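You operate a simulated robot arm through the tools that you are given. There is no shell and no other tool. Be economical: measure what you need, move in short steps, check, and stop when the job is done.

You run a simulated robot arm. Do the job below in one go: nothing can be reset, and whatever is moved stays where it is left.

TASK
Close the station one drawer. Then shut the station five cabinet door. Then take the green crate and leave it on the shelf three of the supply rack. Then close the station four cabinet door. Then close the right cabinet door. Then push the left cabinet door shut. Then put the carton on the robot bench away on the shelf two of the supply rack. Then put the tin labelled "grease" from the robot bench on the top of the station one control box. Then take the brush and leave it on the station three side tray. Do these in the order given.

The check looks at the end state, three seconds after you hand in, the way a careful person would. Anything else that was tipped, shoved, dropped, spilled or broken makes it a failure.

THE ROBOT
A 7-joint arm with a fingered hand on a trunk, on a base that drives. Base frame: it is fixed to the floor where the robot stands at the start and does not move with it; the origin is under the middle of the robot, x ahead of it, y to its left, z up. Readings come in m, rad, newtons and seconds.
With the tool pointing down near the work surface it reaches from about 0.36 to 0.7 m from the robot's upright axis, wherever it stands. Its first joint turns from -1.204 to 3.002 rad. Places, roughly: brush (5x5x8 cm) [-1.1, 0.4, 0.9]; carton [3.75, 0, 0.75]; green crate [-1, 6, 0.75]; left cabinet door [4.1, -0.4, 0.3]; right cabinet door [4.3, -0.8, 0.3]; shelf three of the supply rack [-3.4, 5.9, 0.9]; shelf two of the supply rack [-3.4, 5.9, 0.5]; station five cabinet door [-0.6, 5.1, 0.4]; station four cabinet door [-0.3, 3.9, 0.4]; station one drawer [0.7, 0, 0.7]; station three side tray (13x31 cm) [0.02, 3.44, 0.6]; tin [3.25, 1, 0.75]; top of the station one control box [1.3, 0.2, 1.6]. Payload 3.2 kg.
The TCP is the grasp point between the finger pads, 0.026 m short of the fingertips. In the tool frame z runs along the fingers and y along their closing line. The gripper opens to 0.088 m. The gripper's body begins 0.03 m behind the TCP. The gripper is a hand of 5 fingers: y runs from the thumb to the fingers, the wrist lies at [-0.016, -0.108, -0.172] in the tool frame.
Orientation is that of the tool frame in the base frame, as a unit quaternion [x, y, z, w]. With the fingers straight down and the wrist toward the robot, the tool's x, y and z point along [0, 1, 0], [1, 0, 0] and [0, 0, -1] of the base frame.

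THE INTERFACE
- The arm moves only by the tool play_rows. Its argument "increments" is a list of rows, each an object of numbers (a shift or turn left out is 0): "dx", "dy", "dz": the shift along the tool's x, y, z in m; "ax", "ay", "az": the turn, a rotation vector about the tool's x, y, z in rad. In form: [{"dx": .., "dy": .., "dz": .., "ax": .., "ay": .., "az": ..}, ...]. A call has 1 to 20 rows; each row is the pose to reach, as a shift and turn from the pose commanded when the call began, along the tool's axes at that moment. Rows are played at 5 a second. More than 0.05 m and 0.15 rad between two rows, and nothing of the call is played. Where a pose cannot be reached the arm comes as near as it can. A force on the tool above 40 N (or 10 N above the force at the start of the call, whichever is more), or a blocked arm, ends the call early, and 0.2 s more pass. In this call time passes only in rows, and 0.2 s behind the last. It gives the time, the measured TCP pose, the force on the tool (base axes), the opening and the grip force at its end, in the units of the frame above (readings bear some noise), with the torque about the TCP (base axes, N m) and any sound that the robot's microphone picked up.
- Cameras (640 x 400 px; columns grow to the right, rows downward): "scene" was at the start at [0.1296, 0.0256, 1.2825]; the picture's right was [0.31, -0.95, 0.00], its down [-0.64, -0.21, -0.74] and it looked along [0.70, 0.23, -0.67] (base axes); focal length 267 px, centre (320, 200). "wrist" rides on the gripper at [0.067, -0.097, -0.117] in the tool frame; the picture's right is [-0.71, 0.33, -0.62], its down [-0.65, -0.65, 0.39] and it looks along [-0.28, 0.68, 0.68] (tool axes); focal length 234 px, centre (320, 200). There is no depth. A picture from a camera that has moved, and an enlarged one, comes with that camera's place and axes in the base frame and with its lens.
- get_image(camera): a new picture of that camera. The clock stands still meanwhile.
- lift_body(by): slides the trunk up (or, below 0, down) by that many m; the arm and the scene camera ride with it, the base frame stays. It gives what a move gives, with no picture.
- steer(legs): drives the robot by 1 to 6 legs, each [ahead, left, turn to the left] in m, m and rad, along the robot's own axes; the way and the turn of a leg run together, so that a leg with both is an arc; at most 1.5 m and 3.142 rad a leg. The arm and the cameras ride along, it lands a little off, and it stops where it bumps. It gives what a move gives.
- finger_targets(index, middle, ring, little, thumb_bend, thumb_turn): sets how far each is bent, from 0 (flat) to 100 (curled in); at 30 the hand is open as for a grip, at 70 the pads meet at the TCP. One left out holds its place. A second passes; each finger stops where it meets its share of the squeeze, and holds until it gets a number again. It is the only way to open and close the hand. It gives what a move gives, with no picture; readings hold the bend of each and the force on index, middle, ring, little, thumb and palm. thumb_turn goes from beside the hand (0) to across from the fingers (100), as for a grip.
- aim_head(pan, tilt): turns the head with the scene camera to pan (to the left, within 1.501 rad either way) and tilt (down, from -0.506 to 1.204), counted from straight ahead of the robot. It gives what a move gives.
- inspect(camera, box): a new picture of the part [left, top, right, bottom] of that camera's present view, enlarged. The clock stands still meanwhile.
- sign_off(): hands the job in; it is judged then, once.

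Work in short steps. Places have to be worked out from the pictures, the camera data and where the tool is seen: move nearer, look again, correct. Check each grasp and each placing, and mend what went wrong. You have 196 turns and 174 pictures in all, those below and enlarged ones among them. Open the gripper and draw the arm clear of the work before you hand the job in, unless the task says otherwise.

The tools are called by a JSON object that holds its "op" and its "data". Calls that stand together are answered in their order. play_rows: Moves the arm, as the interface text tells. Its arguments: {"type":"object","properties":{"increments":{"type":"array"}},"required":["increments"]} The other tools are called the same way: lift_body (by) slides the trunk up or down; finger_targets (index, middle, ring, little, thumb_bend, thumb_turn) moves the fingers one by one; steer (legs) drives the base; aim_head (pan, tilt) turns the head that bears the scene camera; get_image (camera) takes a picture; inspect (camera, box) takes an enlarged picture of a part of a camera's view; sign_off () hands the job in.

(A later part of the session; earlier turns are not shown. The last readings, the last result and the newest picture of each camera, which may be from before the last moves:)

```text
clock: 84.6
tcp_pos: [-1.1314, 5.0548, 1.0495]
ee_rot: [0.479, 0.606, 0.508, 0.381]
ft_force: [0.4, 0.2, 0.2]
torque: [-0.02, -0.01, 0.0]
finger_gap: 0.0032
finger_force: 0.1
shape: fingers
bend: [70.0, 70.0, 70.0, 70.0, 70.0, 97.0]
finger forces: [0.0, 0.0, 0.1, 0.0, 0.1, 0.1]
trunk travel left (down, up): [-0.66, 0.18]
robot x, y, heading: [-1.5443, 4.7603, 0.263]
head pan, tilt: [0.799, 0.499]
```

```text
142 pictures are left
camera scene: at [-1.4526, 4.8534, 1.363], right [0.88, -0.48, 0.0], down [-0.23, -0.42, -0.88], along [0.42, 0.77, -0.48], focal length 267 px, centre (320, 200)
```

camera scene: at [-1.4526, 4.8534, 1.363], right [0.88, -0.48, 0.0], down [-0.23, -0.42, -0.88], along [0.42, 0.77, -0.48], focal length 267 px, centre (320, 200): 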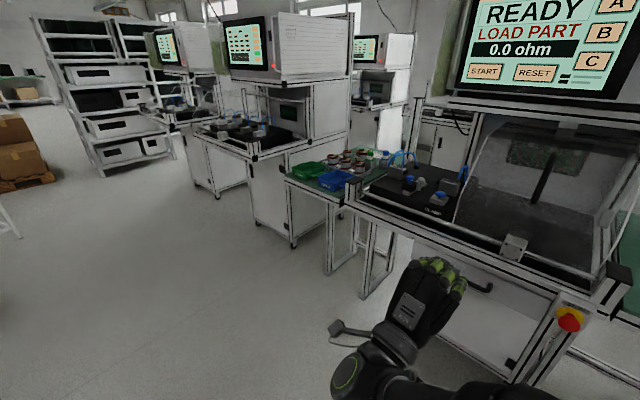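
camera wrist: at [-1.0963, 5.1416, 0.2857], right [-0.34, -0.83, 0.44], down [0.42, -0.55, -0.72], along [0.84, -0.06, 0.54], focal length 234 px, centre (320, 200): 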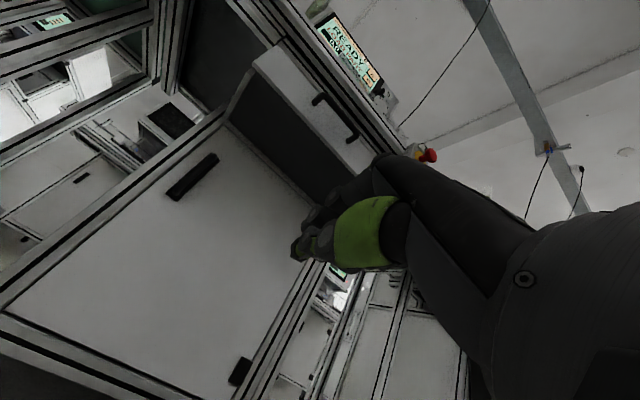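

I see a green crate next to a blue one on the green side table, at about (−0.85, 6.15). I'll slide left to stand before it and look again.

{"op": "steer", "data": {"legs": [[0.0, 1.15, 0]]}}

{"op": "aim_head", "data": {"pan": 0.1, "tilt": 0.6}}

{"op": "get_image", "data": {"camera": "scene"}}

```text
clock: 90.5
tcp_pos: [-1.438, 6.1774, 1.0503]
ee_rot: [0.48, 0.605, 0.508, 0.382]
ft_force: [0.6, -0.1, -0.6]
torque: [-0.02, -0.01, -0.03]
finger_gap: 0.0031
finger_force: 0.0
shape: fingers
bend: [70.0, 70.0, 70.0, 70.0, 70.0, 97.0]
finger forces: [0.1, 0.0, 0.1, 0.0, 0.0, 0.0]
trunk travel left (down, up): [-0.66, 0.18]
robot x, y, heading: [-1.8553, 5.8858, 0.263]
head pan, tilt: [0.799, 0.499]
```

```text
clock: 91.6
tcp_pos: [-1.4367, 6.1765, 1.0512]
ee_rot: [0.483, 0.603, 0.507, 0.383]
ft_force: [0.2, -0.7, 0.4]
torque: [-0.01, -0.05, 0.01]
finger_gap: 0.0033
finger_force: 0.0
shape: fingers
bend: [70.0, 70.0, 70.0, 70.0, 70.0, 97.0]
finger forces: [0.1, 0.0, 0.0, 0.0, 0.0, 0.0]
trunk travel left (down, up): [-0.66, 0.18]
robot x, y, heading: [-1.8511, 5.8846, 0.259]
head pan, tilt: [0.099, 0.6]
```

```text
141 pictures are left
camera scene: at [-1.7204, 5.9305, 1.354], right [0.36, -0.93, 0.0], down [-0.53, -0.2, -0.83], along [0.77, 0.29, -0.56], focal length 267 px, centre (320, 200)
```

scene: 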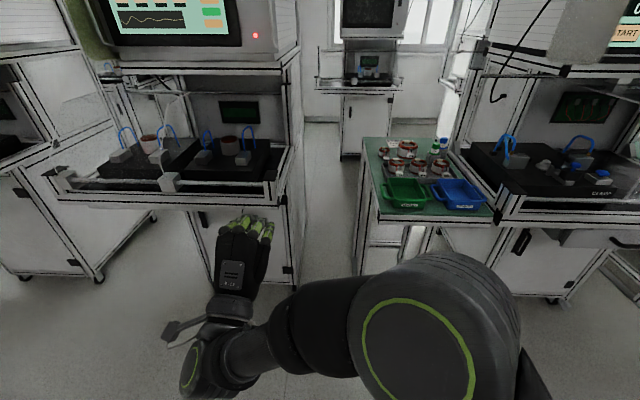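

{"op": "inspect", "data": {"camera": "scene", "box": [340, 120, 500, 240]}}

```text
3.33 times, centred on (420, 180) of scene
camera zoom: at [-1.7204, 5.9305, 1.354], right [0.36, -0.93, 0.0], down [-0.53, -0.2, -0.83], along [0.77, 0.29, -0.56], focal length 891 px, centre (-13, 267)
```

zoom: 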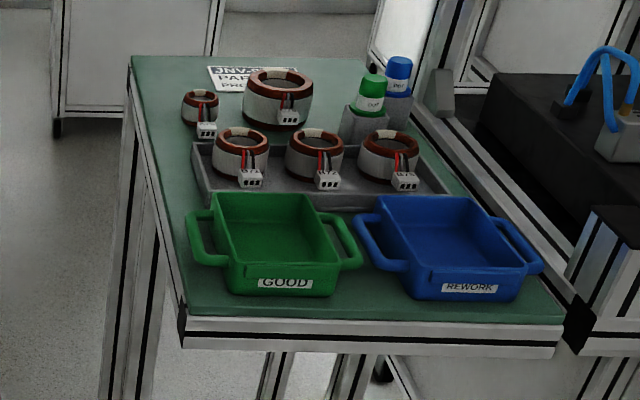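

The green crate "GOOD" is about 0.12 × 0.155 × 0.06 m, with its front rim centre near (−0.80, 5.91, 0.78). I'll point the hand down, open it and drive up so the front wall comes under the hand.

{"op": "play_rows", "data": {"increments": [{"ax": 0.14}, {"ax": 0.28}, {"ax": 0.42}, {"ax": 0.56}, {"ax": 0.7}, {"ax": 0.84}, {"ax": 0.98}, {"ax": 1.12}, {"ax": 1.25}]}}

{"op": "finger_targets", "data": {"index": 30, "middle": 30, "ring": 30, "little": 30, "thumb_bend": 30}}

{"op": "steer", "data": {"legs": [[0, -0.34, 0], [0.4, 0, 0.04]]}}

{"op": "aim_head", "data": {"pan": 0.1, "tilt": 0.8}}

{"op": "get_image", "data": {"camera": "scene"}}

{"op": "get_image", "data": {"camera": "wrist"}}

```text
clock: 93.6
tcp_pos: [-1.4377, 6.1792, 1.049]
ee_rot: [0.613, 0.787, 0.057, 0.028]
ft_force: [0.0, 0.2, 0.4]
torque: [-0.02, -0.01, 0.05]
finger_gap: 0.0033
finger_force: 0.1
shape: fingers
bend: [70.0, 70.0, 70.0, 70.0, 70.0, 97.0]
finger forces: [0.0, 0.1, 0.0, 0.0, 0.0, 0.0]
trunk travel left (down, up): [-0.66, 0.18]
robot x, y, heading: [-1.8553, 5.8872, 0.261]
head pan, tilt: [0.099, 0.6]
```

```text
clock: 94.6
tcp_pos: [-1.4372, 6.1772, 1.0495]
ee_rot: [0.614, 0.787, 0.059, 0.029]
ft_force: [-0.6, 0.2, 0.0]
torque: [-0.01, -0.01, 0.0]
finger_gap: 0.0873
finger_force: 0.0
shape: fingers
bend: [30.0, 30.0, 30.0, 30.0, 30.0, 97.0]
finger forces: [0.1, 0.0, 0.1, 0.1, 0.0, 0.0]
trunk travel left (down, up): [-0.66, 0.18]
robot x, y, heading: [-1.8505, 5.8896, 0.263]
head pan, tilt: [0.099, 0.6]
```

```text
clock: 98.9
tcp_pos: [-0.9828, 5.9794, 1.0503]
ee_rot: [0.596, 0.8, 0.059, 0.028]
ft_force: [-0.4, 0.8, -0.9]
torque: [-0.01, 0.02, -0.04]
finger_gap: 0.0876
finger_force: 0.0
shape: fingers
bend: [30.0, 30.0, 30.0, 30.0, 30.0, 97.0]
finger forces: [0.0, 0.0, 0.0, 0.0, 0.0, 0.1]
trunk travel left (down, up): [-0.66, 0.18]
robot x, y, heading: [-1.3802, 5.6739, 0.309]
head pan, tilt: [0.099, 0.6]
```

```text
clock: 99.6
tcp_pos: [-0.984, 5.9798, 1.0495]
ee_rot: [0.597, 0.8, 0.059, 0.028]
ft_force: [0.4, -1.1, -0.6]
torque: [0.01, -0.01, -0.02]
finger_gap: 0.0875
finger_force: 0.1
shape: fingers
bend: [30.0, 30.0, 30.0, 30.0, 30.0, 97.0]
finger forces: [0.0, 0.1, 0.0, 0.1, 0.0, 0.0]
trunk travel left (down, up): [-0.66, 0.18]
robot x, y, heading: [-1.3841, 5.6664, 0.306]
head pan, tilt: [0.099, 0.799]
```

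```text
139 pictures are left
camera scene: at [-1.2627, 5.7166, 1.3372], right [0.4, -0.92, 0.0], down [-0.66, -0.28, -0.7], along [0.64, 0.28, -0.72], focal length 267 px, centre (320, 200)
```

scene: 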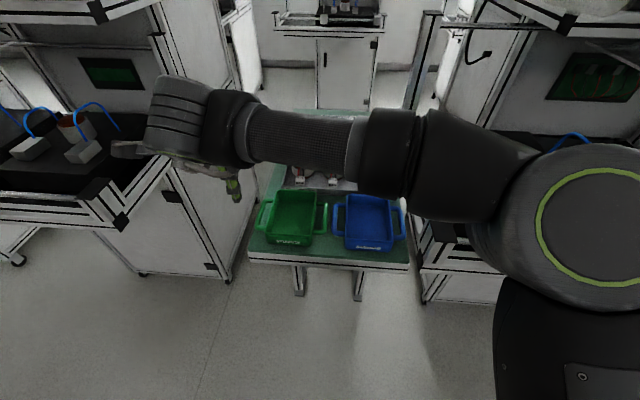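

```text
138 pictures are left
camera wrist: at [-1.1087, 6.0089, 1.156], right [0.45, -0.62, 0.64], down [-0.39, -0.78, -0.49], along [0.8, -0.03, -0.59], focal length 234 px, centre (320, 200)
```

wrist: 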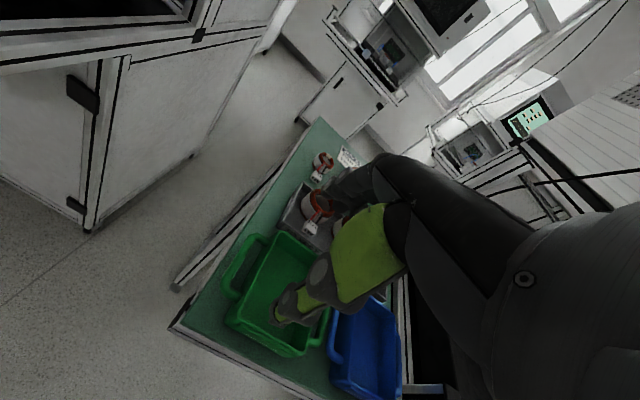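

I'll enlarge both views on the crate to triangulate its front wall.

{"op": "inspect", "data": {"camera": "scene", "box": [230, 160, 358, 260]}}

{"op": "inspect", "data": {"camera": "wrist", "box": [160, 200, 416, 400]}}

```text
4.00 times, centred on (294, 210) of scene
camera zoom: at [-1.2627, 5.7166, 1.3372], right [0.4, -0.92, 0.0], down [-0.66, -0.28, -0.7], along [0.64, 0.28, -0.72], focal length 1069 px, centre (424, 160)
```

zoom: 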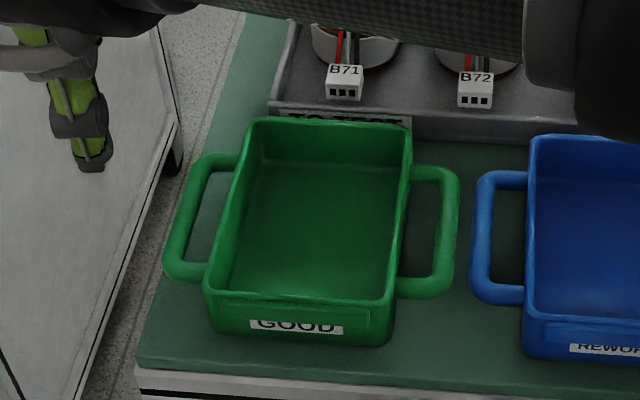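

```text
2.00 times, centred on (288, 300) of wrist
camera zoom: at [-1.1087, 6.0089, 1.156], right [0.45, -0.62, 0.64], down [-0.39, -0.78, -0.49], along [0.8, -0.03, -0.59], focal length 468 px, centre (384, 0)
```

zoom: 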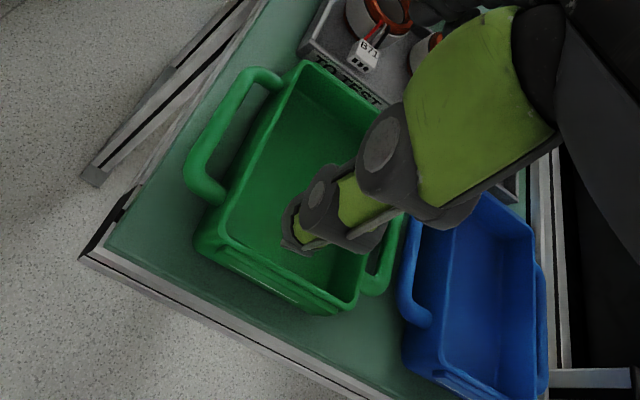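

Triangulation puts the front rim corners at (−0.993, 5.961, 0.881) and (−0.963, 5.869, 0.887), so the rim centre is (−0.978, 5.915, 0.884). The crate is aligned with the robot's heading. I'll line up the hand above the wall, with the little finger curled away because the inside is narrow.

{"op": "finger_targets", "data": {"little": 95}}

{"op": "steer", "data": {"legs": [[-0.08, -0.064, 0]]}}

{"op": "play_rows", "data": {"increments": [{"dy": 0.033}, {"dy": 0.066}]}}

{"op": "get_image", "data": {"camera": "wrist"}}

{"op": "get_image", "data": {"camera": "scene"}}

```text
clock: 100.6
tcp_pos: [-0.9834, 5.979, 1.0488]
ee_rot: [0.597, 0.8, 0.059, 0.028]
ft_force: [1.0, 0.2, 0.3]
torque: [-0.02, -0.05, -0.01]
finger_gap: 0.0875
finger_force: 0.1
shape: fingers
bend: [30.0, 30.0, 30.0, 95.0, 30.0, 97.0]
finger forces: [0.1, 0.0, 0.1, 0.0, 0.0, 0.0]
trunk travel left (down, up): [-0.66, 0.18]
robot x, y, heading: [-1.3836, 5.6714, 0.301]
head pan, tilt: [0.099, 0.799]
```

```text
clock: 101.8
tcp_pos: [-1.041, 5.8934, 1.0499]
ee_rot: [0.597, 0.8, 0.059, 0.028]
ft_force: [0.2, -0.2, -0.2]
torque: [0.04, -0.03, 0.03]
finger_gap: 0.0876
finger_force: 0.0
shape: fingers
bend: [30.0, 30.0, 30.0, 95.0, 30.0, 97.0]
finger forces: [0.0, 0.0, 0.0, 0.0, 0.0, 0.0]
trunk travel left (down, up): [-0.66, 0.18]
robot x, y, heading: [-1.4409, 5.5874, 0.309]
head pan, tilt: [0.099, 0.799]
```

```text
clock: 102.4
tcp_pos: [-0.978, 5.9115, 1.0569]
ee_rot: [0.595, 0.801, 0.058, 0.027]
ft_force: [0.0, -0.1, 0.3]
torque: [0.0, 0.04, 0.0]
finger_gap: 0.0878
finger_force: 0.1
shape: fingers
bend: [30.0, 30.0, 30.0, 95.0, 30.0, 97.0]
finger forces: [0.0, 0.0, 0.0, 0.1, 0.0, 0.0]
trunk travel left (down, up): [-0.66, 0.18]
robot x, y, heading: [-1.4412, 5.5835, 0.307]
head pan, tilt: [0.099, 0.799]
```

```text
135 pictures are left
camera wrist: at [-1.1018, 5.9413, 1.1634], right [0.45, -0.62, 0.64], down [-0.39, -0.78, -0.48], along [0.8, -0.03, -0.59], focal length 234 px, centre (320, 200)
```

wrist: 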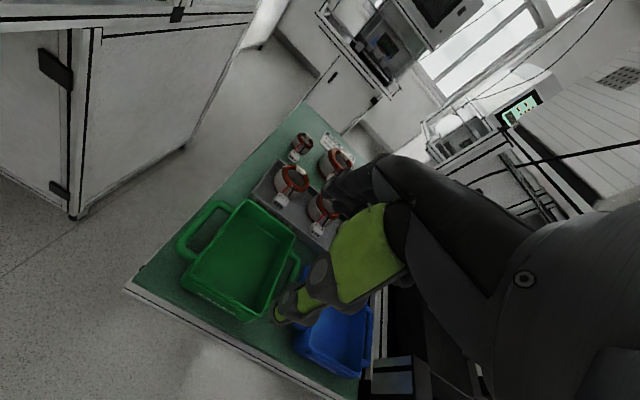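

```text
134 pictures are left
camera scene: at [-1.3195, 5.6313, 1.3371], right [0.4, -0.92, 0.0], down [-0.66, -0.28, -0.7], along [0.64, 0.28, -0.72], focal length 267 px, centre (320, 200)
```

scene: 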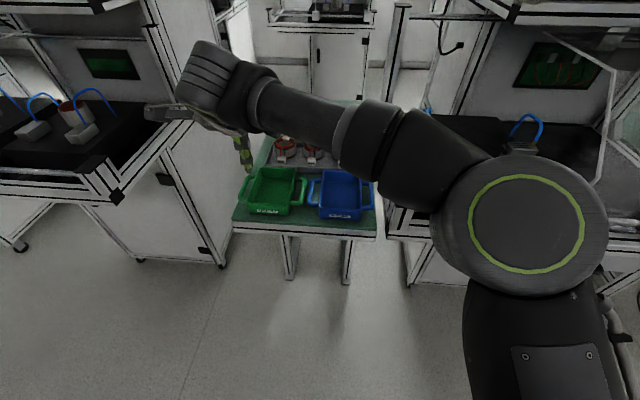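

The hand is aligned above the front wall; the thumb is the near digit in the wrist view. I'll descend partway and check.

{"op": "play_rows", "data": {"increments": [{"dx": -0.001, "dy": -0.005, "dz": 0.04}, {"dx": -0.002, "dy": -0.01, "dz": 0.08}, {"dx": -0.003, "dy": -0.015, "dz": 0.12}]}}

{"op": "inspect", "data": {"camera": "wrist", "box": [160, 140, 480, 400]}}

{"op": "inspect", "data": {"camera": "scene", "box": [200, 100, 360, 240]}}

```text
clock: 103.2
tcp_pos: [-0.9792, 5.9141, 0.9342]
ee_rot: [0.597, 0.8, 0.059, 0.028]
ft_force: [0.9, 0.8, 0.0]
torque: [0.01, 0.0, 0.0]
finger_gap: 0.0875
finger_force: 0.1
shape: fingers
bend: [30.0, 30.0, 30.0, 95.0, 30.0, 97.0]
finger forces: [0.1, 0.1, 0.0, 0.0, 0.1, 0.0]
trunk travel left (down, up): [-0.66, 0.18]
robot x, y, heading: [-1.4419, 5.5844, 0.306]
head pan, tilt: [0.099, 0.799]
```

```text
1.54 times, centred on (320, 270) of wrist
camera zoom: at [-1.1044, 5.9432, 1.0407], right [0.45, -0.62, 0.64], down [-0.39, -0.78, -0.48], along [0.8, -0.03, -0.59], focal length 360 px, centre (320, 92)
```

zoom: 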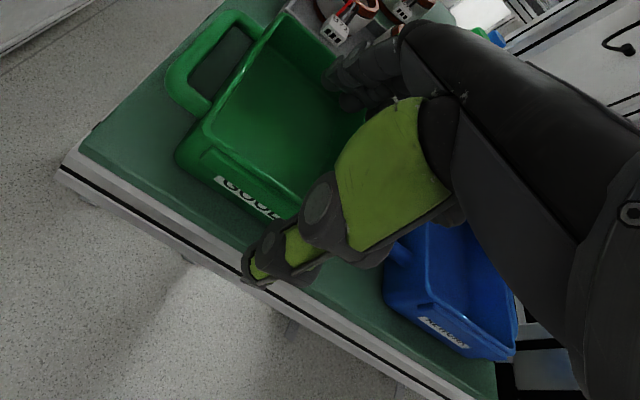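

```text
2.86 times, centred on (280, 170) of scene
camera zoom: at [-1.3192, 5.6315, 1.3371], right [0.4, -0.92, 0.0], down [-0.66, -0.28, -0.7], along [0.64, 0.28, -0.72], focal length 763 px, centre (434, 286)
```

zoom: 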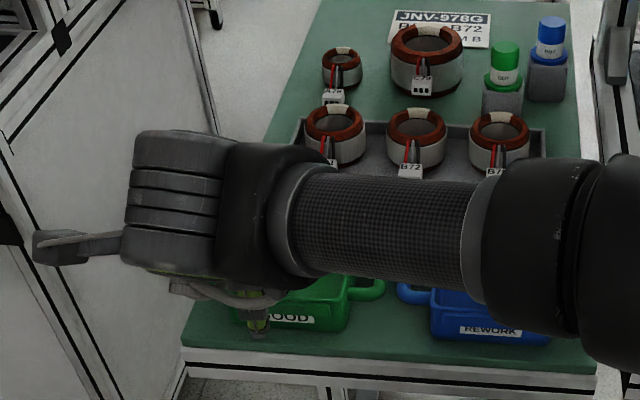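

I need to know which side the curled little finger is on. I'll enlarge the wrist view around the fingers.

{"op": "inspect", "data": {"camera": "wrist", "box": [280, 140, 440, 240]}}

```text
4.00 times, centred on (360, 190) of wrist
camera zoom: at [-1.1044, 5.9432, 1.0407], right [0.45, -0.62, 0.64], down [-0.39, -0.78, -0.48], along [0.8, -0.03, -0.59], focal length 937 px, centre (160, 240)
```

zoom: 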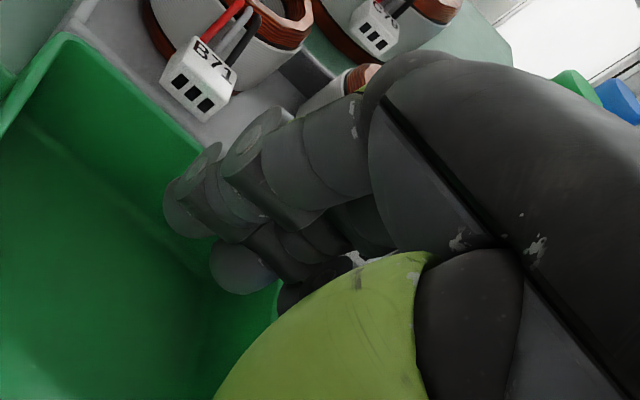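

Index, middle and ring are nearest the camera (+x), and the curled little finger is on the far side. I'll shift 8 mm right and descend until TCP z is about 0.872.

{"op": "play_rows", "data": {"increments": [{"dx": -0.008, "dy": -0.001, "dz": 0.015}, {"dx": -0.008, "dy": -0.003, "dz": 0.03}, {"dx": -0.008, "dy": -0.005, "dz": 0.045}, {"dx": -0.008, "dy": -0.007, "dz": 0.06}]}}

{"op": "inspect", "data": {"camera": "wrist", "box": [160, 140, 480, 400]}}

```text
clock: 104.2
tcp_pos: [-0.9772, 5.9073, 0.8753]
ee_rot: [0.597, 0.8, 0.058, 0.027]
ft_force: [0.7, -1.0, 0.2]
torque: [0.01, 0.01, -0.02]
finger_gap: 0.0877
finger_force: 0.1
shape: fingers
bend: [30.0, 30.0, 30.0, 95.0, 30.0, 97.0]
finger forces: [0.0, 0.1, 0.0, 0.1, 0.0, 0.0]
trunk travel left (down, up): [-0.66, 0.18]
robot x, y, heading: [-1.4416, 5.5826, 0.306]
head pan, tilt: [0.099, 0.799]
```

```text
1.54 times, centred on (320, 270) of wrist
camera zoom: at [-1.1013, 5.9377, 0.9818], right [0.45, -0.62, 0.64], down [-0.39, -0.78, -0.48], along [0.8, -0.03, -0.59], focal length 360 px, centre (320, 92)
```

zoom: 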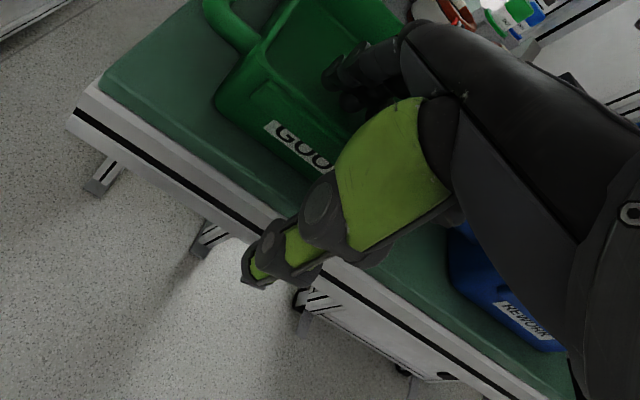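

There is no contact, the fingertips are inside and the thumb is outside. I'll lower 1 cm more and close index, middle, ring and thumb.

{"op": "play_rows", "data": {"increments": [{"dz": 0.01}]}}

{"op": "finger_targets", "data": {"index": 55, "middle": 55, "ring": 55, "thumb_bend": 55}}

{"op": "get_image", "data": {"camera": "wrist"}}

```text
clock: 104.6
tcp_pos: [-0.975, 5.9075, 0.8718]
ee_rot: [0.596, 0.8, 0.065, 0.029]
ft_force: [-0.3, 0.7, 20.4]
torque: [-0.55, -0.48, 0.1]
finger_gap: 0.0877
finger_force: 10.4
shape: fingers
bend: [30.0, 29.0, 30.0, 95.0, 30.0, 97.0]
finger forces: [0.0, 7.9, 0.0, 12.8, 0.1, 0.0]
trunk travel left (down, up): [-0.66, 0.18]
robot x, y, heading: [-1.4395, 5.5827, 0.31]
head pan, tilt: [0.099, 0.799]
```

```text
clock: 105.6
tcp_pos: [-0.9752, 5.9078, 0.8724]
ee_rot: [0.596, 0.8, 0.065, 0.032]
ft_force: [5.6, 2.7, 32.7]
torque: [0.02, -1.45, 0.16]
finger_gap: 0.0492
finger_force: 17.6
shape: fingers
bend: [48.0, 31.0, 43.0, 95.0, 52.0, 97.0]
finger forces: [7.3, 12.0, 8.5, 3.7, 3.8, 0.0]
trunk travel left (down, up): [-0.66, 0.18]
robot x, y, heading: [-1.4406, 5.5847, 0.31]
head pan, tilt: [0.099, 0.799]
```

```text
129 pictures are left
camera wrist: at [-1.101, 5.9359, 0.9774], right [0.44, -0.63, 0.65], down [-0.38, -0.78, -0.5], along [0.81, -0.03, -0.58], focal length 234 px, centre (320, 200)
```

wrist: 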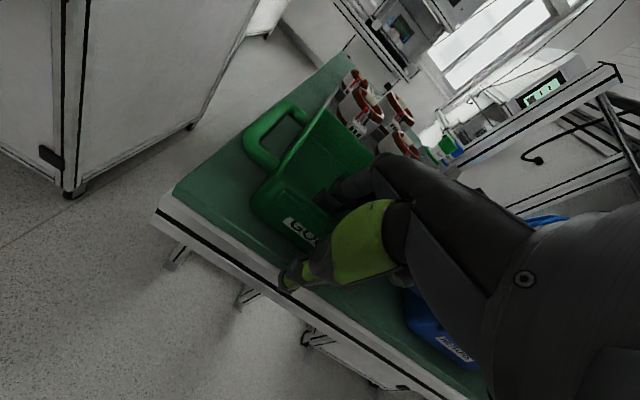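

The fingertips touched the crate floor and the little finger the rim. I'll reopen, rise about 1.8 cm and close again.

{"op": "finger_targets", "data": {"index": 30, "middle": 30, "ring": 30, "thumb_bend": 30}}

{"op": "play_rows", "data": {"increments": [{"dz": -0.012}, {"dz": -0.022}]}}

{"op": "finger_targets", "data": {"index": 60, "middle": 60, "ring": 60, "thumb_bend": 60}}

{"op": "inspect", "data": {"camera": "scene", "box": [200, 100, 360, 240]}}

```text
clock: 106.6
tcp_pos: [-0.9755, 5.9071, 0.8709]
ee_rot: [0.595, 0.801, 0.063, 0.032]
ft_force: [1.4, 0.9, 30.9]
torque: [-0.83, -0.67, 0.23]
finger_gap: 0.0876
finger_force: 16.2
shape: fingers
bend: [30.0, 28.0, 30.0, 96.0, 30.0, 97.0]
finger forces: [0.0, 9.5, 0.3, 22.1, 0.1, 0.1]
trunk travel left (down, up): [-0.66, 0.18]
robot x, y, heading: [-1.4453, 5.5831, 0.305]
head pan, tilt: [0.099, 0.799]
```

```text
clock: 107.2
tcp_pos: [-0.9777, 5.9057, 0.8859]
ee_rot: [0.596, 0.8, 0.057, 0.028]
ft_force: [0.2, 0.8, 0.4]
torque: [0.05, 0.0, 0.0]
finger_gap: 0.0872
finger_force: 0.0
shape: fingers
bend: [30.0, 30.0, 30.0, 95.0, 30.0, 97.0]
finger forces: [0.0, 0.0, 0.0, 0.0, 0.0, 0.0]
trunk travel left (down, up): [-0.66, 0.18]
robot x, y, heading: [-1.4427, 5.5856, 0.305]
head pan, tilt: [0.099, 0.799]
```

```text
clock: 108.2
tcp_pos: [-0.9773, 5.9063, 0.8883]
ee_rot: [0.597, 0.8, 0.059, 0.028]
ft_force: [0.4, 0.4, -0.4]
torque: [-0.02, -0.01, 0.01]
finger_gap: 0.0245
finger_force: 0.1
shape: fingers
bend: [60.0, 60.0, 60.0, 95.0, 60.0, 97.0]
finger forces: [0.0, 0.0, 0.0, 0.1, 0.1, 0.0]
trunk travel left (down, up): [-0.66, 0.18]
robot x, y, heading: [-1.4448, 5.5838, 0.305]
head pan, tilt: [0.099, 0.799]
```

```text
2.86 times, centred on (280, 170) of scene
camera zoom: at [-1.3198, 5.631, 1.3371], right [0.4, -0.92, 0.0], down [-0.66, -0.28, -0.7], along [0.64, 0.28, -0.72], focal length 763 px, centre (434, 286)
```

zoom: 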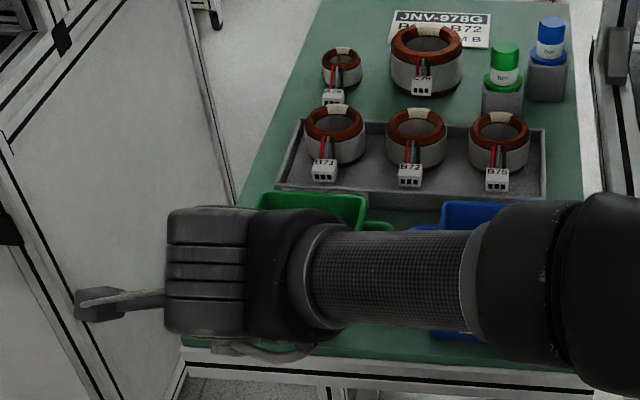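

No contact yet at bend 60, so I'll close further.

{"op": "finger_targets", "data": {"index": 80, "middle": 80, "ring": 80, "thumb_bend": 80}}

{"op": "get_image", "data": {"camera": "wrist"}}

```text
clock: 109.2
tcp_pos: [-0.9764, 5.9064, 0.8888]
ee_rot: [0.596, 0.8, 0.058, 0.028]
ft_force: [-0.7, 0.1, 1.2]
torque: [0.04, -0.02, 0.03]
finger_gap: 0.0028
finger_force: 16.7
shape: fingers
bend: [75.0, 78.0, 80.0, 95.0, 67.0, 93.0]
finger forces: [10.5, 6.1, 1.2, 0.1, 16.1, 0.1]
trunk travel left (down, up): [-0.66, 0.18]
robot x, y, heading: [-1.4406, 5.5864, 0.308]
head pan, tilt: [0.099, 0.799]
```

```text
127 pictures are left
camera wrist: at [-1.1023, 5.9363, 0.9952], right [0.45, -0.62, 0.64], down [-0.39, -0.78, -0.49], along [0.8, -0.03, -0.59], focal length 234 px, centre (320, 200)
```

wrist: 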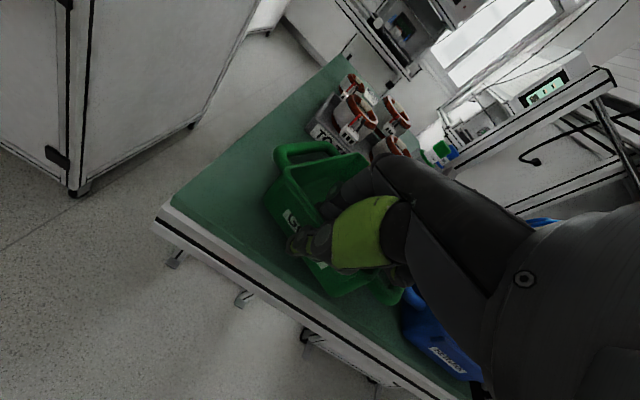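

The gap is about 3 mm with a 16 N squeeze. I'll lift a little to see whether the crate comes along.

{"op": "play_rows", "data": {"increments": [{"dz": -0.02}, {"dz": -0.05}]}}

{"op": "get_image", "data": {"camera": "wrist"}}

```text
clock: 109.8
tcp_pos: [-0.9835, 5.9028, 0.9377]
ee_rot: [0.596, 0.8, 0.059, 0.028]
ft_force: [-0.2, -0.7, -2.1]
torque: [0.06, 0.13, 0.03]
finger_gap: 0.0027
finger_force: 16.6
shape: fingers
bend: [75.0, 79.0, 80.0, 95.0, 67.0, 93.0]
finger forces: [11.9, 4.5, 0.6, 0.0, 16.2, 0.0]
trunk travel left (down, up): [-0.66, 0.18]
robot x, y, heading: [-1.4418, 5.5856, 0.305]
head pan, tilt: [0.099, 0.799]
```

```text
126 pictures are left
camera wrist: at [-1.1081, 5.9322, 1.0439], right [0.45, -0.62, 0.64], down [-0.39, -0.78, -0.48], along [0.8, -0.03, -0.59], focal length 234 px, centre (320, 200)
```

wrist: 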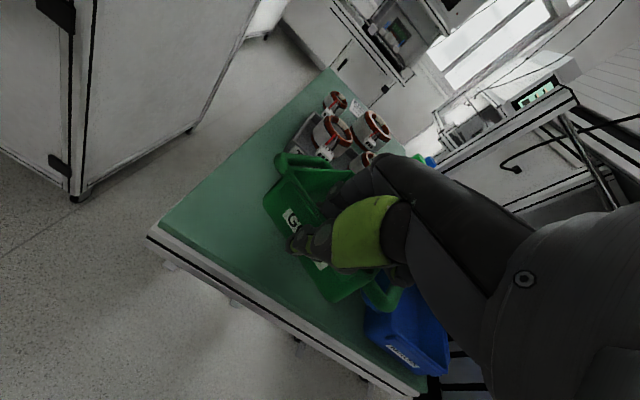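

The crate is held and lifts, at about 2 N. I'll lift higher, back away and turn to face the supply rack.

{"op": "lift_body", "data": {"by": 0.12}}

{"op": "steer", "data": {"legs": [[-0.45, 0, 0], [0, 0, 1.5]]}}

{"op": "aim_head", "data": {"pan": 1.1, "tilt": 0.4}}

{"op": "get_image", "data": {"camera": "scene"}}

{"op": "get_image", "data": {"camera": "wrist"}}

```text
clock: 111.3
tcp_pos: [-0.9836, 5.9036, 1.0575]
ee_rot: [0.597, 0.8, 0.059, 0.028]
ft_force: [0.9, -0.9, -1.5]
torque: [0.02, 0.1, 0.0]
finger_gap: 0.0025
finger_force: 16.4
shape: fingers
bend: [75.0, 79.0, 80.0, 95.0, 67.0, 93.0]
finger forces: [11.4, 4.7, 0.7, 0.1, 16.2, 0.1]
trunk travel left (down, up): [-0.78, 0.06]
robot x, y, heading: [-1.4385, 5.5848, 0.307]
head pan, tilt: [0.099, 0.799]
```

```text
clock: 117.7
tcp_pos: [-2.1644, 5.9232, 1.0585]
ee_rot: [-0.115, 0.991, 0.061, -0.02]
ft_force: [-0.2, -0.1, -2.0]
torque: [-0.11, 0.04, -0.01]
finger_gap: 0.0024
finger_force: 15.8
shape: fingers
bend: [75.0, 79.0, 80.0, 95.0, 67.0, 93.0]
finger forces: [11.1, 4.7, 0.5, 0.0, 15.8, 0.0]
trunk travel left (down, up): [-0.78, 0.06]
robot x, y, heading: [-1.8758, 5.4422, 1.818]
head pan, tilt: [0.099, 0.799]
```

```text
clock: 118.9
tcp_pos: [-2.1654, 5.9232, 1.0584]
ee_rot: [-0.114, 0.991, 0.062, -0.021]
ft_force: [0.1, -0.7, -1.6]
torque: [-0.12, 0.04, -0.04]
finger_gap: 0.0027
finger_force: 16.3
shape: fingers
bend: [75.0, 79.0, 80.0, 95.0, 67.0, 93.0]
finger forces: [11.1, 4.7, 0.4, 0.0, 15.9, 0.1]
trunk travel left (down, up): [-0.78, 0.06]
robot x, y, heading: [-1.8744, 5.4448, 1.811]
head pan, tilt: [1.1, 0.4]
```

```text
125 pictures are left
camera scene: at [-1.9774, 5.5145, 1.4922], right [0.22, 0.97, 0.0], down [0.38, -0.09, -0.92], along [-0.9, 0.21, -0.39], focal length 267 px, centre (320, 200)
```

scene: 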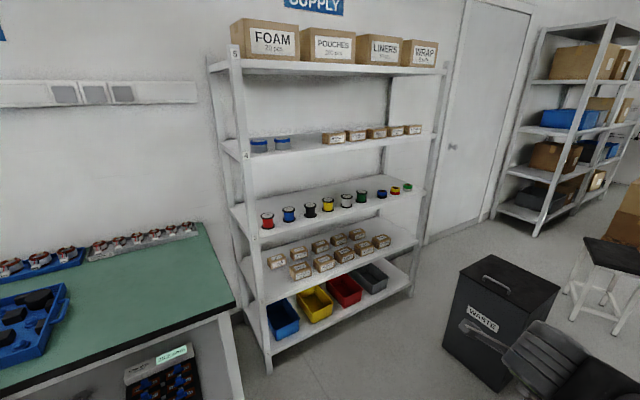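

```text
124 pictures are left
camera wrist: at [-2.2012, 5.8007, 1.1637], right [0.65, 0.41, 0.64], down [0.76, -0.44, -0.48], along [0.08, 0.8, -0.59], focal length 234 px, centre (320, 200)
```

wrist: 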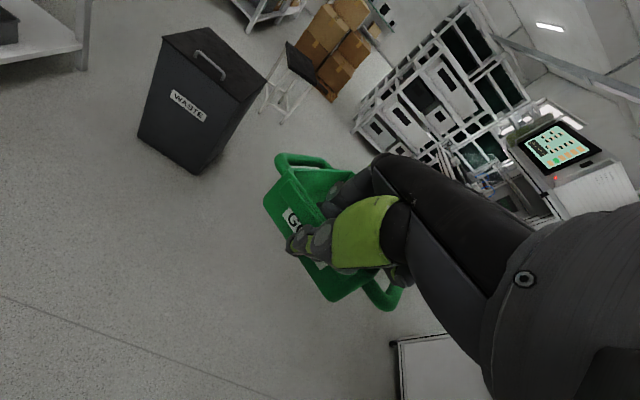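

This is the supply rack with numbered shelves. I'll enlarge it to read the labels and find free space on shelves three and two.

{"op": "inspect", "data": {"camera": "scene", "box": [200, 110, 456, 270]}}

```text
2.50 times, centred on (328, 190) of scene
camera zoom: at [-1.9774, 5.5145, 1.4922], right [0.22, 0.97, 0.0], down [0.38, -0.09, -0.92], along [-0.9, 0.21, -0.39], focal length 668 px, centre (300, 225)
```

zoom: 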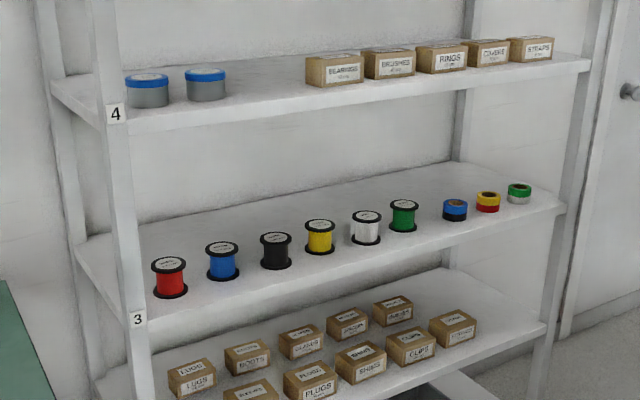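

Labels 4 and 3 are visible: shelf three holds the spool row near its front edge, with free space behind, and shelf two holds small boxes. I'll face the rack (heading ≈3.42), standing back from it between the bench and the waste bin, to measure heights.

{"op": "steer", "data": {"legs": [[0, 0, 1.61], [0.16, -0.75, 0]]}}

{"op": "aim_head", "data": {"pan": 0.0, "tilt": 0.3}}

{"op": "get_image", "data": {"camera": "scene"}}

```text
clock: 127.0
tcp_pos: [-2.7097, 5.8153, 1.0579]
ee_rot: [0.794, -0.605, -0.029, 0.059]
ft_force: [-0.6, -1.0, -1.3]
torque: [-0.04, -0.14, 0.02]
finger_gap: 0.0025
finger_force: 15.2
shape: fingers
bend: [75.0, 79.0, 80.0, 95.0, 67.0, 93.0]
finger forces: [10.3, 4.6, 0.3, 0.0, 14.7, 0.0]
trunk travel left (down, up): [-0.78, 0.06]
robot x, y, heading: [-2.2427, 6.1234, -2.852]
head pan, tilt: [1.1, 0.4]
```

```text
clock: 128.3
tcp_pos: [-2.7096, 5.8149, 1.0576]
ee_rot: [0.794, -0.605, -0.028, 0.058]
ft_force: [0.1, 0.1, -1.5]
torque: [-0.02, -0.11, 0.0]
finger_gap: 0.0024
finger_force: 14.8
shape: fingers
bend: [75.0, 79.0, 80.0, 95.0, 67.0, 93.0]
finger forces: [10.3, 4.6, 0.3, 0.0, 14.7, 0.0]
trunk travel left (down, up): [-0.78, 0.06]
robot x, y, heading: [-2.2434, 6.1218, -2.863]
head pan, tilt: [0.0, 0.3]
```

```text
122 pictures are left
camera scene: at [-2.3806, 6.0815, 1.5014], right [-0.28, 0.96, 0.0], down [0.28, 0.08, -0.96], along [-0.92, -0.27, -0.3], focal length 267 px, centre (320, 200)
```

scene: 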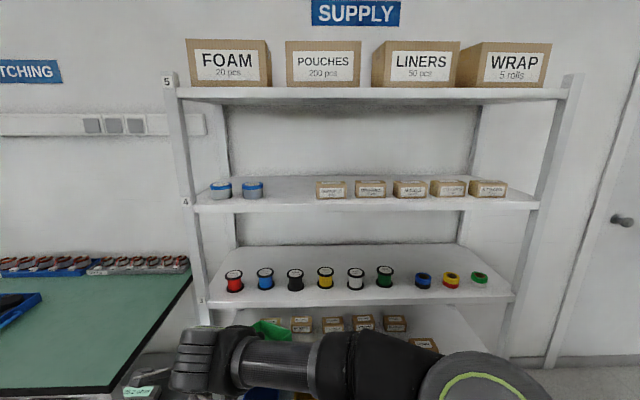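

Measured: shelf 3 top ≈0.89 with its front at d≈1.385, shelf 4 underside ≈1.215, and spools ≈0.065 tall at depth ≤0.11. I'll tilt the hand forward so crate and wrist fit between the shelves, then look.

{"op": "play_rows", "data": {"increments": [{"ax": -0.12}, {"ax": -0.24}, {"ax": -0.36}, {"ax": -0.48}, {"ax": -0.6}, {"ax": -0.7}]}}

{"op": "aim_head", "data": {"pan": 0.15, "tilt": 0.5}}

{"op": "get_image", "data": {"camera": "scene"}}

{"op": "get_image", "data": {"camera": "wrist"}}

```text
clock: 129.8
tcp_pos: [-2.7089, 5.8142, 1.057]
ee_rot: [0.725, -0.559, -0.234, 0.327]
ft_force: [0.6, 0.3, -2.3]
torque: [-0.03, -0.13, -0.05]
finger_gap: 0.0025
finger_force: 14.8
shape: fingers
bend: [75.0, 79.0, 80.0, 95.0, 67.0, 93.0]
finger forces: [11.1, 3.7, 0.0, 0.0, 15.4, 0.1]
trunk travel left (down, up): [-0.78, 0.06]
robot x, y, heading: [-2.2447, 6.1182, -2.857]
head pan, tilt: [0.0, 0.3]
```

```text
clock: 130.5
tcp_pos: [-2.7087, 5.8147, 1.0576]
ee_rot: [0.726, -0.559, -0.233, 0.326]
ft_force: [0.2, 0.2, -2.8]
torque: [0.0, -0.12, 0.01]
finger_gap: 0.0024
finger_force: 14.9
shape: fingers
bend: [75.0, 79.0, 80.0, 95.0, 67.0, 93.0]
finger forces: [11.1, 3.7, 0.0, 0.0, 15.6, 0.1]
trunk travel left (down, up): [-0.78, 0.06]
robot x, y, heading: [-2.2432, 6.1207, -2.855]
head pan, tilt: [0.15, 0.499]
```

```text
121 pictures are left
camera scene: at [-2.3736, 6.0697, 1.4831], right [-0.42, 0.91, 0.0], down [0.43, 0.2, -0.88], along [-0.8, -0.37, -0.48], focal length 267 px, centre (320, 200)
```

scene: 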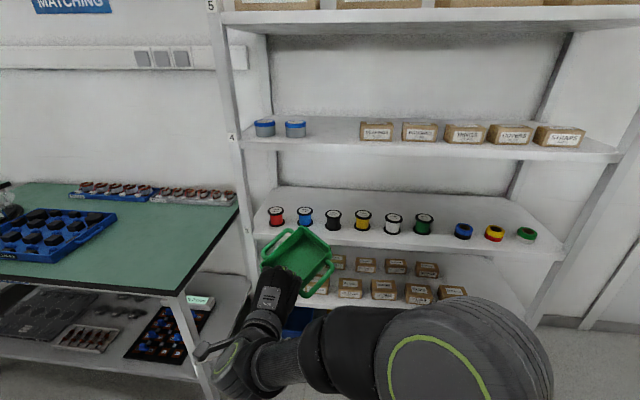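

```text
120 pictures are left
camera wrist: at [-2.5444, 5.7919, 1.0676], right [0.03, 0.76, 0.65], down [-0.02, 0.65, -0.76], along [-1.0, 0.01, 0.03], focal length 234 px, centre (320, 200)
```

wrist: 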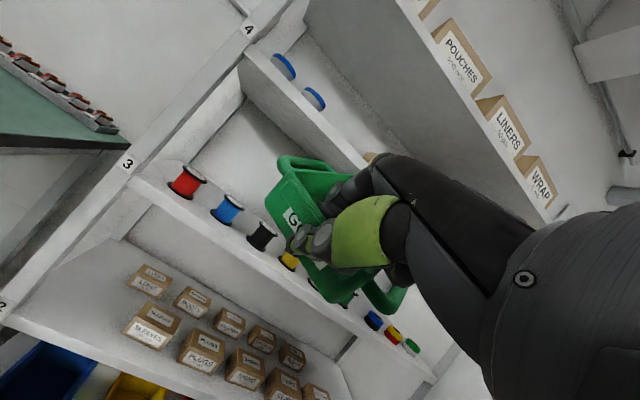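

The crate is tilted and sits at shelf-gap height. I'll drive in toward the shelf and check from the wrist camera.

{"op": "steer", "data": {"legs": [[0.3, -0.04, 0]]}}

{"op": "get_image", "data": {"camera": "scene"}}

{"op": "get_image", "data": {"camera": "wrist"}}

```text
clock: 132.6
tcp_pos: [-3.0108, 5.7683, 1.0577]
ee_rot: [0.725, -0.559, -0.234, 0.327]
ft_force: [-0.2, 0.0, -2.1]
torque: [-0.01, -0.15, 0.02]
finger_gap: 0.0027
finger_force: 15.3
shape: fingers
bend: [75.0, 79.0, 80.0, 95.0, 67.0, 93.0]
finger forces: [11.2, 3.6, 0.0, 0.0, 15.5, 0.0]
trunk travel left (down, up): [-0.78, 0.06]
robot x, y, heading: [-2.5424, 6.077, -2.856]
head pan, tilt: [0.15, 0.499]
```

```text
119 pictures are left
camera scene: at [-2.6747, 6.0233, 1.483], right [-0.42, 0.91, 0.0], down [0.43, 0.2, -0.88], along [-0.8, -0.37, -0.48], focal length 267 px, centre (320, 200)
```

scene: 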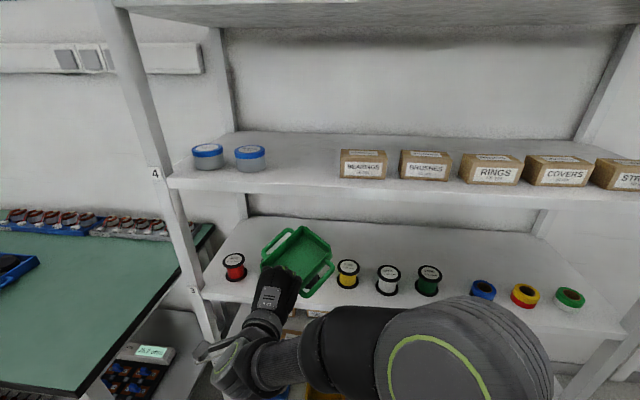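

```text
118 pictures are left
camera wrist: at [-2.8455, 5.7455, 1.0676], right [0.03, 0.76, 0.65], down [-0.02, 0.65, -0.76], along [-1.0, 0.01, 0.03], focal length 234 px, centre (320, 200)
```

wrist: 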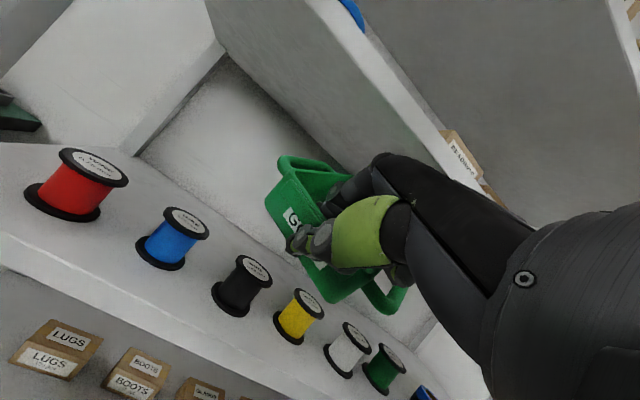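

Clearances look good, so I'll drive another 0.2 m and then extend the arm.

{"op": "steer", "data": {"legs": [[0.2, 0.0, 0]]}}

{"op": "play_rows", "data": {"increments": [{"dy": 0.025, "dz": 0.026}, {"dy": 0.05, "dz": 0.053}, {"dy": 0.07, "dz": 0.077}]}}

{"op": "get_image", "data": {"camera": "scene"}}

{"op": "get_image", "data": {"camera": "wrist"}}

```text
clock: 134.1
tcp_pos: [-3.1989, 5.7122, 1.0585]
ee_rot: [0.727, -0.557, -0.233, 0.328]
ft_force: [-0.1, -0.2, -1.3]
torque: [-0.02, -0.15, 0.01]
finger_gap: 0.0025
finger_force: 15.0
shape: fingers
bend: [75.0, 79.0, 80.0, 95.0, 67.0, 93.0]
finger forces: [11.0, 3.6, 0.0, 0.0, 15.4, 0.1]
trunk travel left (down, up): [-0.78, 0.06]
robot x, y, heading: [-2.7326, 6.0207, -2.849]
head pan, tilt: [0.15, 0.499]
```

```text
clock: 134.9
tcp_pos: [-3.3003, 5.6832, 1.0571]
ee_rot: [0.726, -0.558, -0.234, 0.327]
ft_force: [-0.5, 0.6, -1.7]
torque: [-0.04, -0.13, 0.01]
finger_gap: 0.0026
finger_force: 15.4
shape: fingers
bend: [75.0, 79.0, 80.0, 95.0, 67.0, 93.0]
finger forces: [11.0, 3.7, 0.0, 0.0, 15.4, 0.0]
trunk travel left (down, up): [-0.78, 0.06]
robot x, y, heading: [-2.7324, 6.0209, -2.849]
head pan, tilt: [0.15, 0.499]
```

```text
117 pictures are left
camera scene: at [-2.8642, 5.967, 1.4829], right [-0.42, 0.91, 0.0], down [0.43, 0.2, -0.88], along [-0.79, -0.37, -0.48], focal length 267 px, centre (320, 200)
```

scene: 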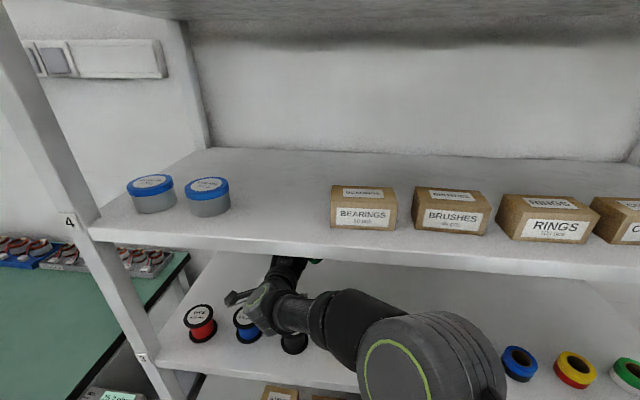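

```text
116 pictures are left
camera wrist: at [-3.1353, 5.6604, 1.0678], right [0.03, 0.76, 0.65], down [-0.02, 0.65, -0.76], along [-1.0, 0.01, 0.03], focal length 234 px, centre (320, 200)
```

wrist: 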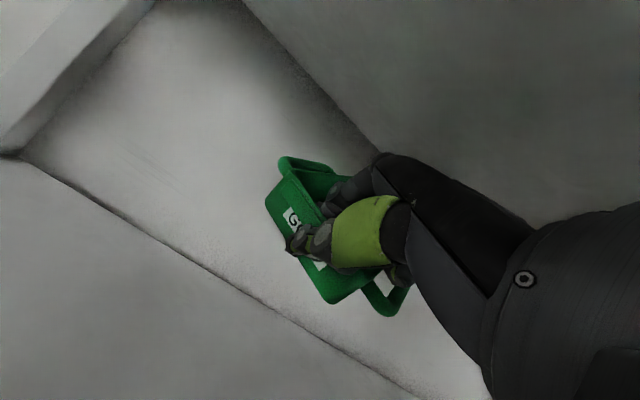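

The crate is behind the spools at depth ≈0.22. I'll lower and level it together, ending just above the shelf.

{"op": "play_rows", "data": {"increments": [{"dz": 0.017, "dy": -0.018}, {"dz": 0.036, "dy": -0.028, "ax": 0.12}, {"dz": 0.052, "dy": -0.034, "ax": 0.24}, {"dz": 0.06, "dy": -0.043, "ax": 0.36}, {"dz": 0.067, "dy": -0.051, "ax": 0.48}, {"dz": 0.072, "dy": -0.056, "ax": 0.6}, {"dz": 0.0756, "dy": -0.06, "ax": 0.7}]}}

{"op": "get_image", "data": {"camera": "wrist"}}

{"op": "get_image", "data": {"camera": "scene"}}

```text
clock: 136.5
tcp_pos: [-3.3104, 5.6771, 0.9611]
ee_rot: [0.794, -0.605, -0.026, 0.057]
ft_force: [-0.1, 0.2, -2.1]
torque: [-0.01, -0.09, -0.02]
finger_gap: 0.0022
finger_force: 14.9
shape: fingers
bend: [75.0, 79.0, 80.0, 95.0, 67.0, 93.0]
finger forces: [9.9, 4.9, 0.1, 0.1, 14.6, 0.0]
trunk travel left (down, up): [-0.78, 0.06]
robot x, y, heading: [-2.7327, 6.0199, -2.853]
head pan, tilt: [0.15, 0.499]
```

```text
115 pictures are left
camera wrist: at [-3.1869, 5.6462, 1.0674], right [-0.44, 0.63, 0.64], down [0.41, 0.77, -0.48], along [-0.8, 0.05, -0.6], focal length 234 px, centre (320, 200)
```

wrist: 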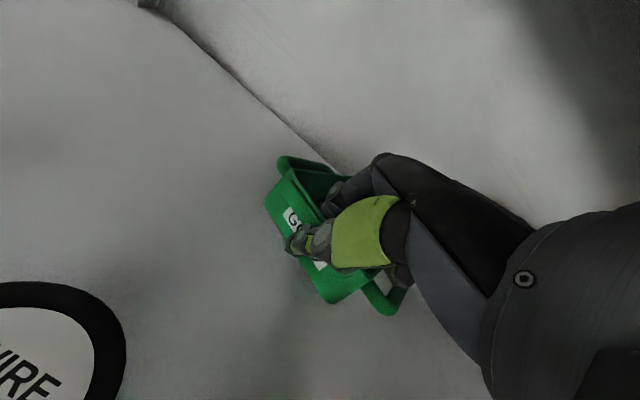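

```text
114 pictures are left
camera scene: at [-2.8633, 5.9671, 1.483], right [-0.42, 0.91, 0.0], down [0.43, 0.2, -0.88], along [-0.8, -0.37, -0.48], focal length 267 px, centre (320, 200)
```

scene: 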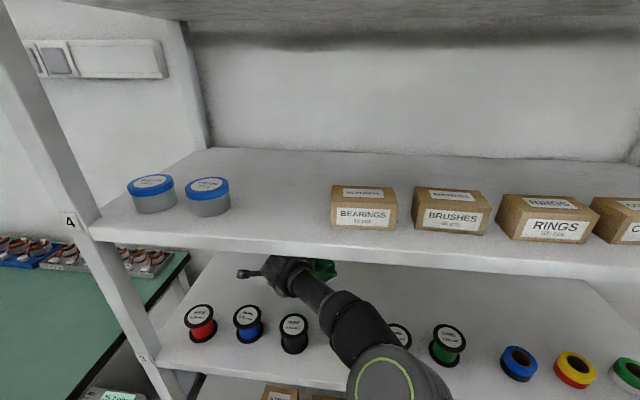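

No contact so far. I'll lower slowly until the crate touches the shelf.

{"op": "play_rows", "data": {"increments": [{"dz": 0.006, "dy": -0.001}, {"dz": 0.012, "dy": -0.0015}]}}

{"op": "inspect", "data": {"camera": "scene", "box": [220, 240, 480, 400]}}

```text
clock: 137.1
tcp_pos: [-3.312, 5.6765, 0.9481]
ee_rot: [0.794, -0.604, -0.028, 0.058]
ft_force: [-0.4, -0.9, -1.6]
torque: [-0.01, -0.09, 0.0]
finger_gap: 0.0023
finger_force: 14.4
shape: fingers
bend: [75.0, 79.0, 80.0, 95.0, 72.0, 93.0]
finger forces: [10.0, 4.7, 0.0, 0.0, 14.4, 0.0]
trunk travel left (down, up): [-0.78, 0.06]
robot x, y, heading: [-2.7275, 6.0218, -2.854]
head pan, tilt: [0.15, 0.499]
```

```text
2.46 times, centred on (350, 320) of scene
camera zoom: at [-2.8633, 5.9674, 1.483], right [-0.42, 0.91, 0.0], down [0.43, 0.2, -0.88], along [-0.8, -0.37, -0.48], focal length 658 px, centre (246, -95)
```

zoom: 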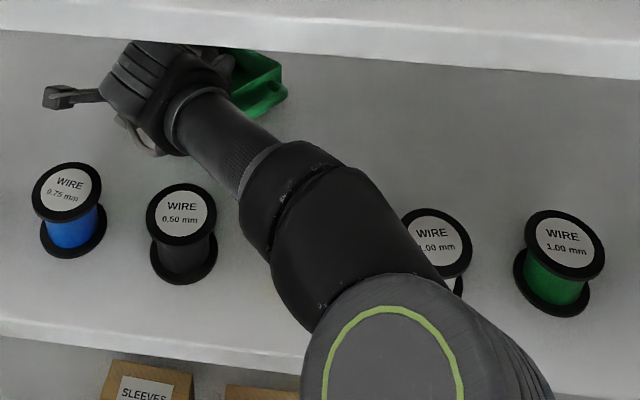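

The thumb bend changed a little and there is still no shelf contact. I'll lower in 4 mm steps.

{"op": "play_rows", "data": {"increments": [{"dz": 0.003}, {"dz": 0.006}, {"dz": 0.009}]}}

{"op": "get_image", "data": {"camera": "wrist"}}

```text
clock: 137.9
tcp_pos: [-3.3126, 5.6776, 0.9415]
ee_rot: [0.794, -0.604, -0.028, 0.059]
ft_force: [-0.3, 0.4, -2.3]
torque: [-0.04, -0.06, 0.01]
finger_gap: 0.0019
finger_force: 13.3
shape: fingers
bend: [75.0, 79.0, 80.0, 95.0, 72.0, 93.0]
finger forces: [9.5, 4.3, 0.0, 0.1, 14.1, 0.0]
trunk travel left (down, up): [-0.78, 0.06]
robot x, y, heading: [-2.7301, 6.0237, -2.854]
head pan, tilt: [0.15, 0.499]
```

```text
112 pictures are left
camera wrist: at [-3.1881, 5.6461, 1.047], right [-0.44, 0.63, 0.64], down [0.41, 0.77, -0.48], along [-0.8, 0.05, -0.59], focal length 234 px, centre (320, 200)
```

wrist: 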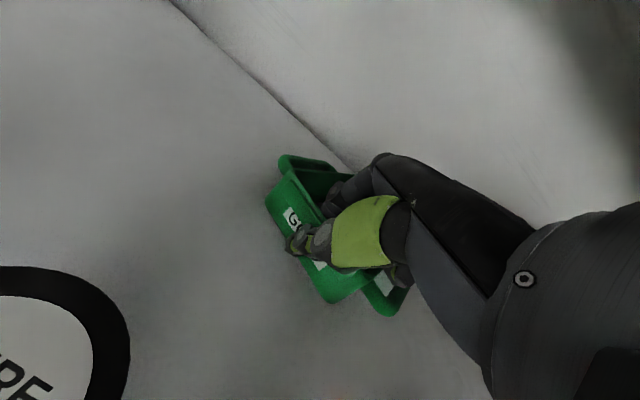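

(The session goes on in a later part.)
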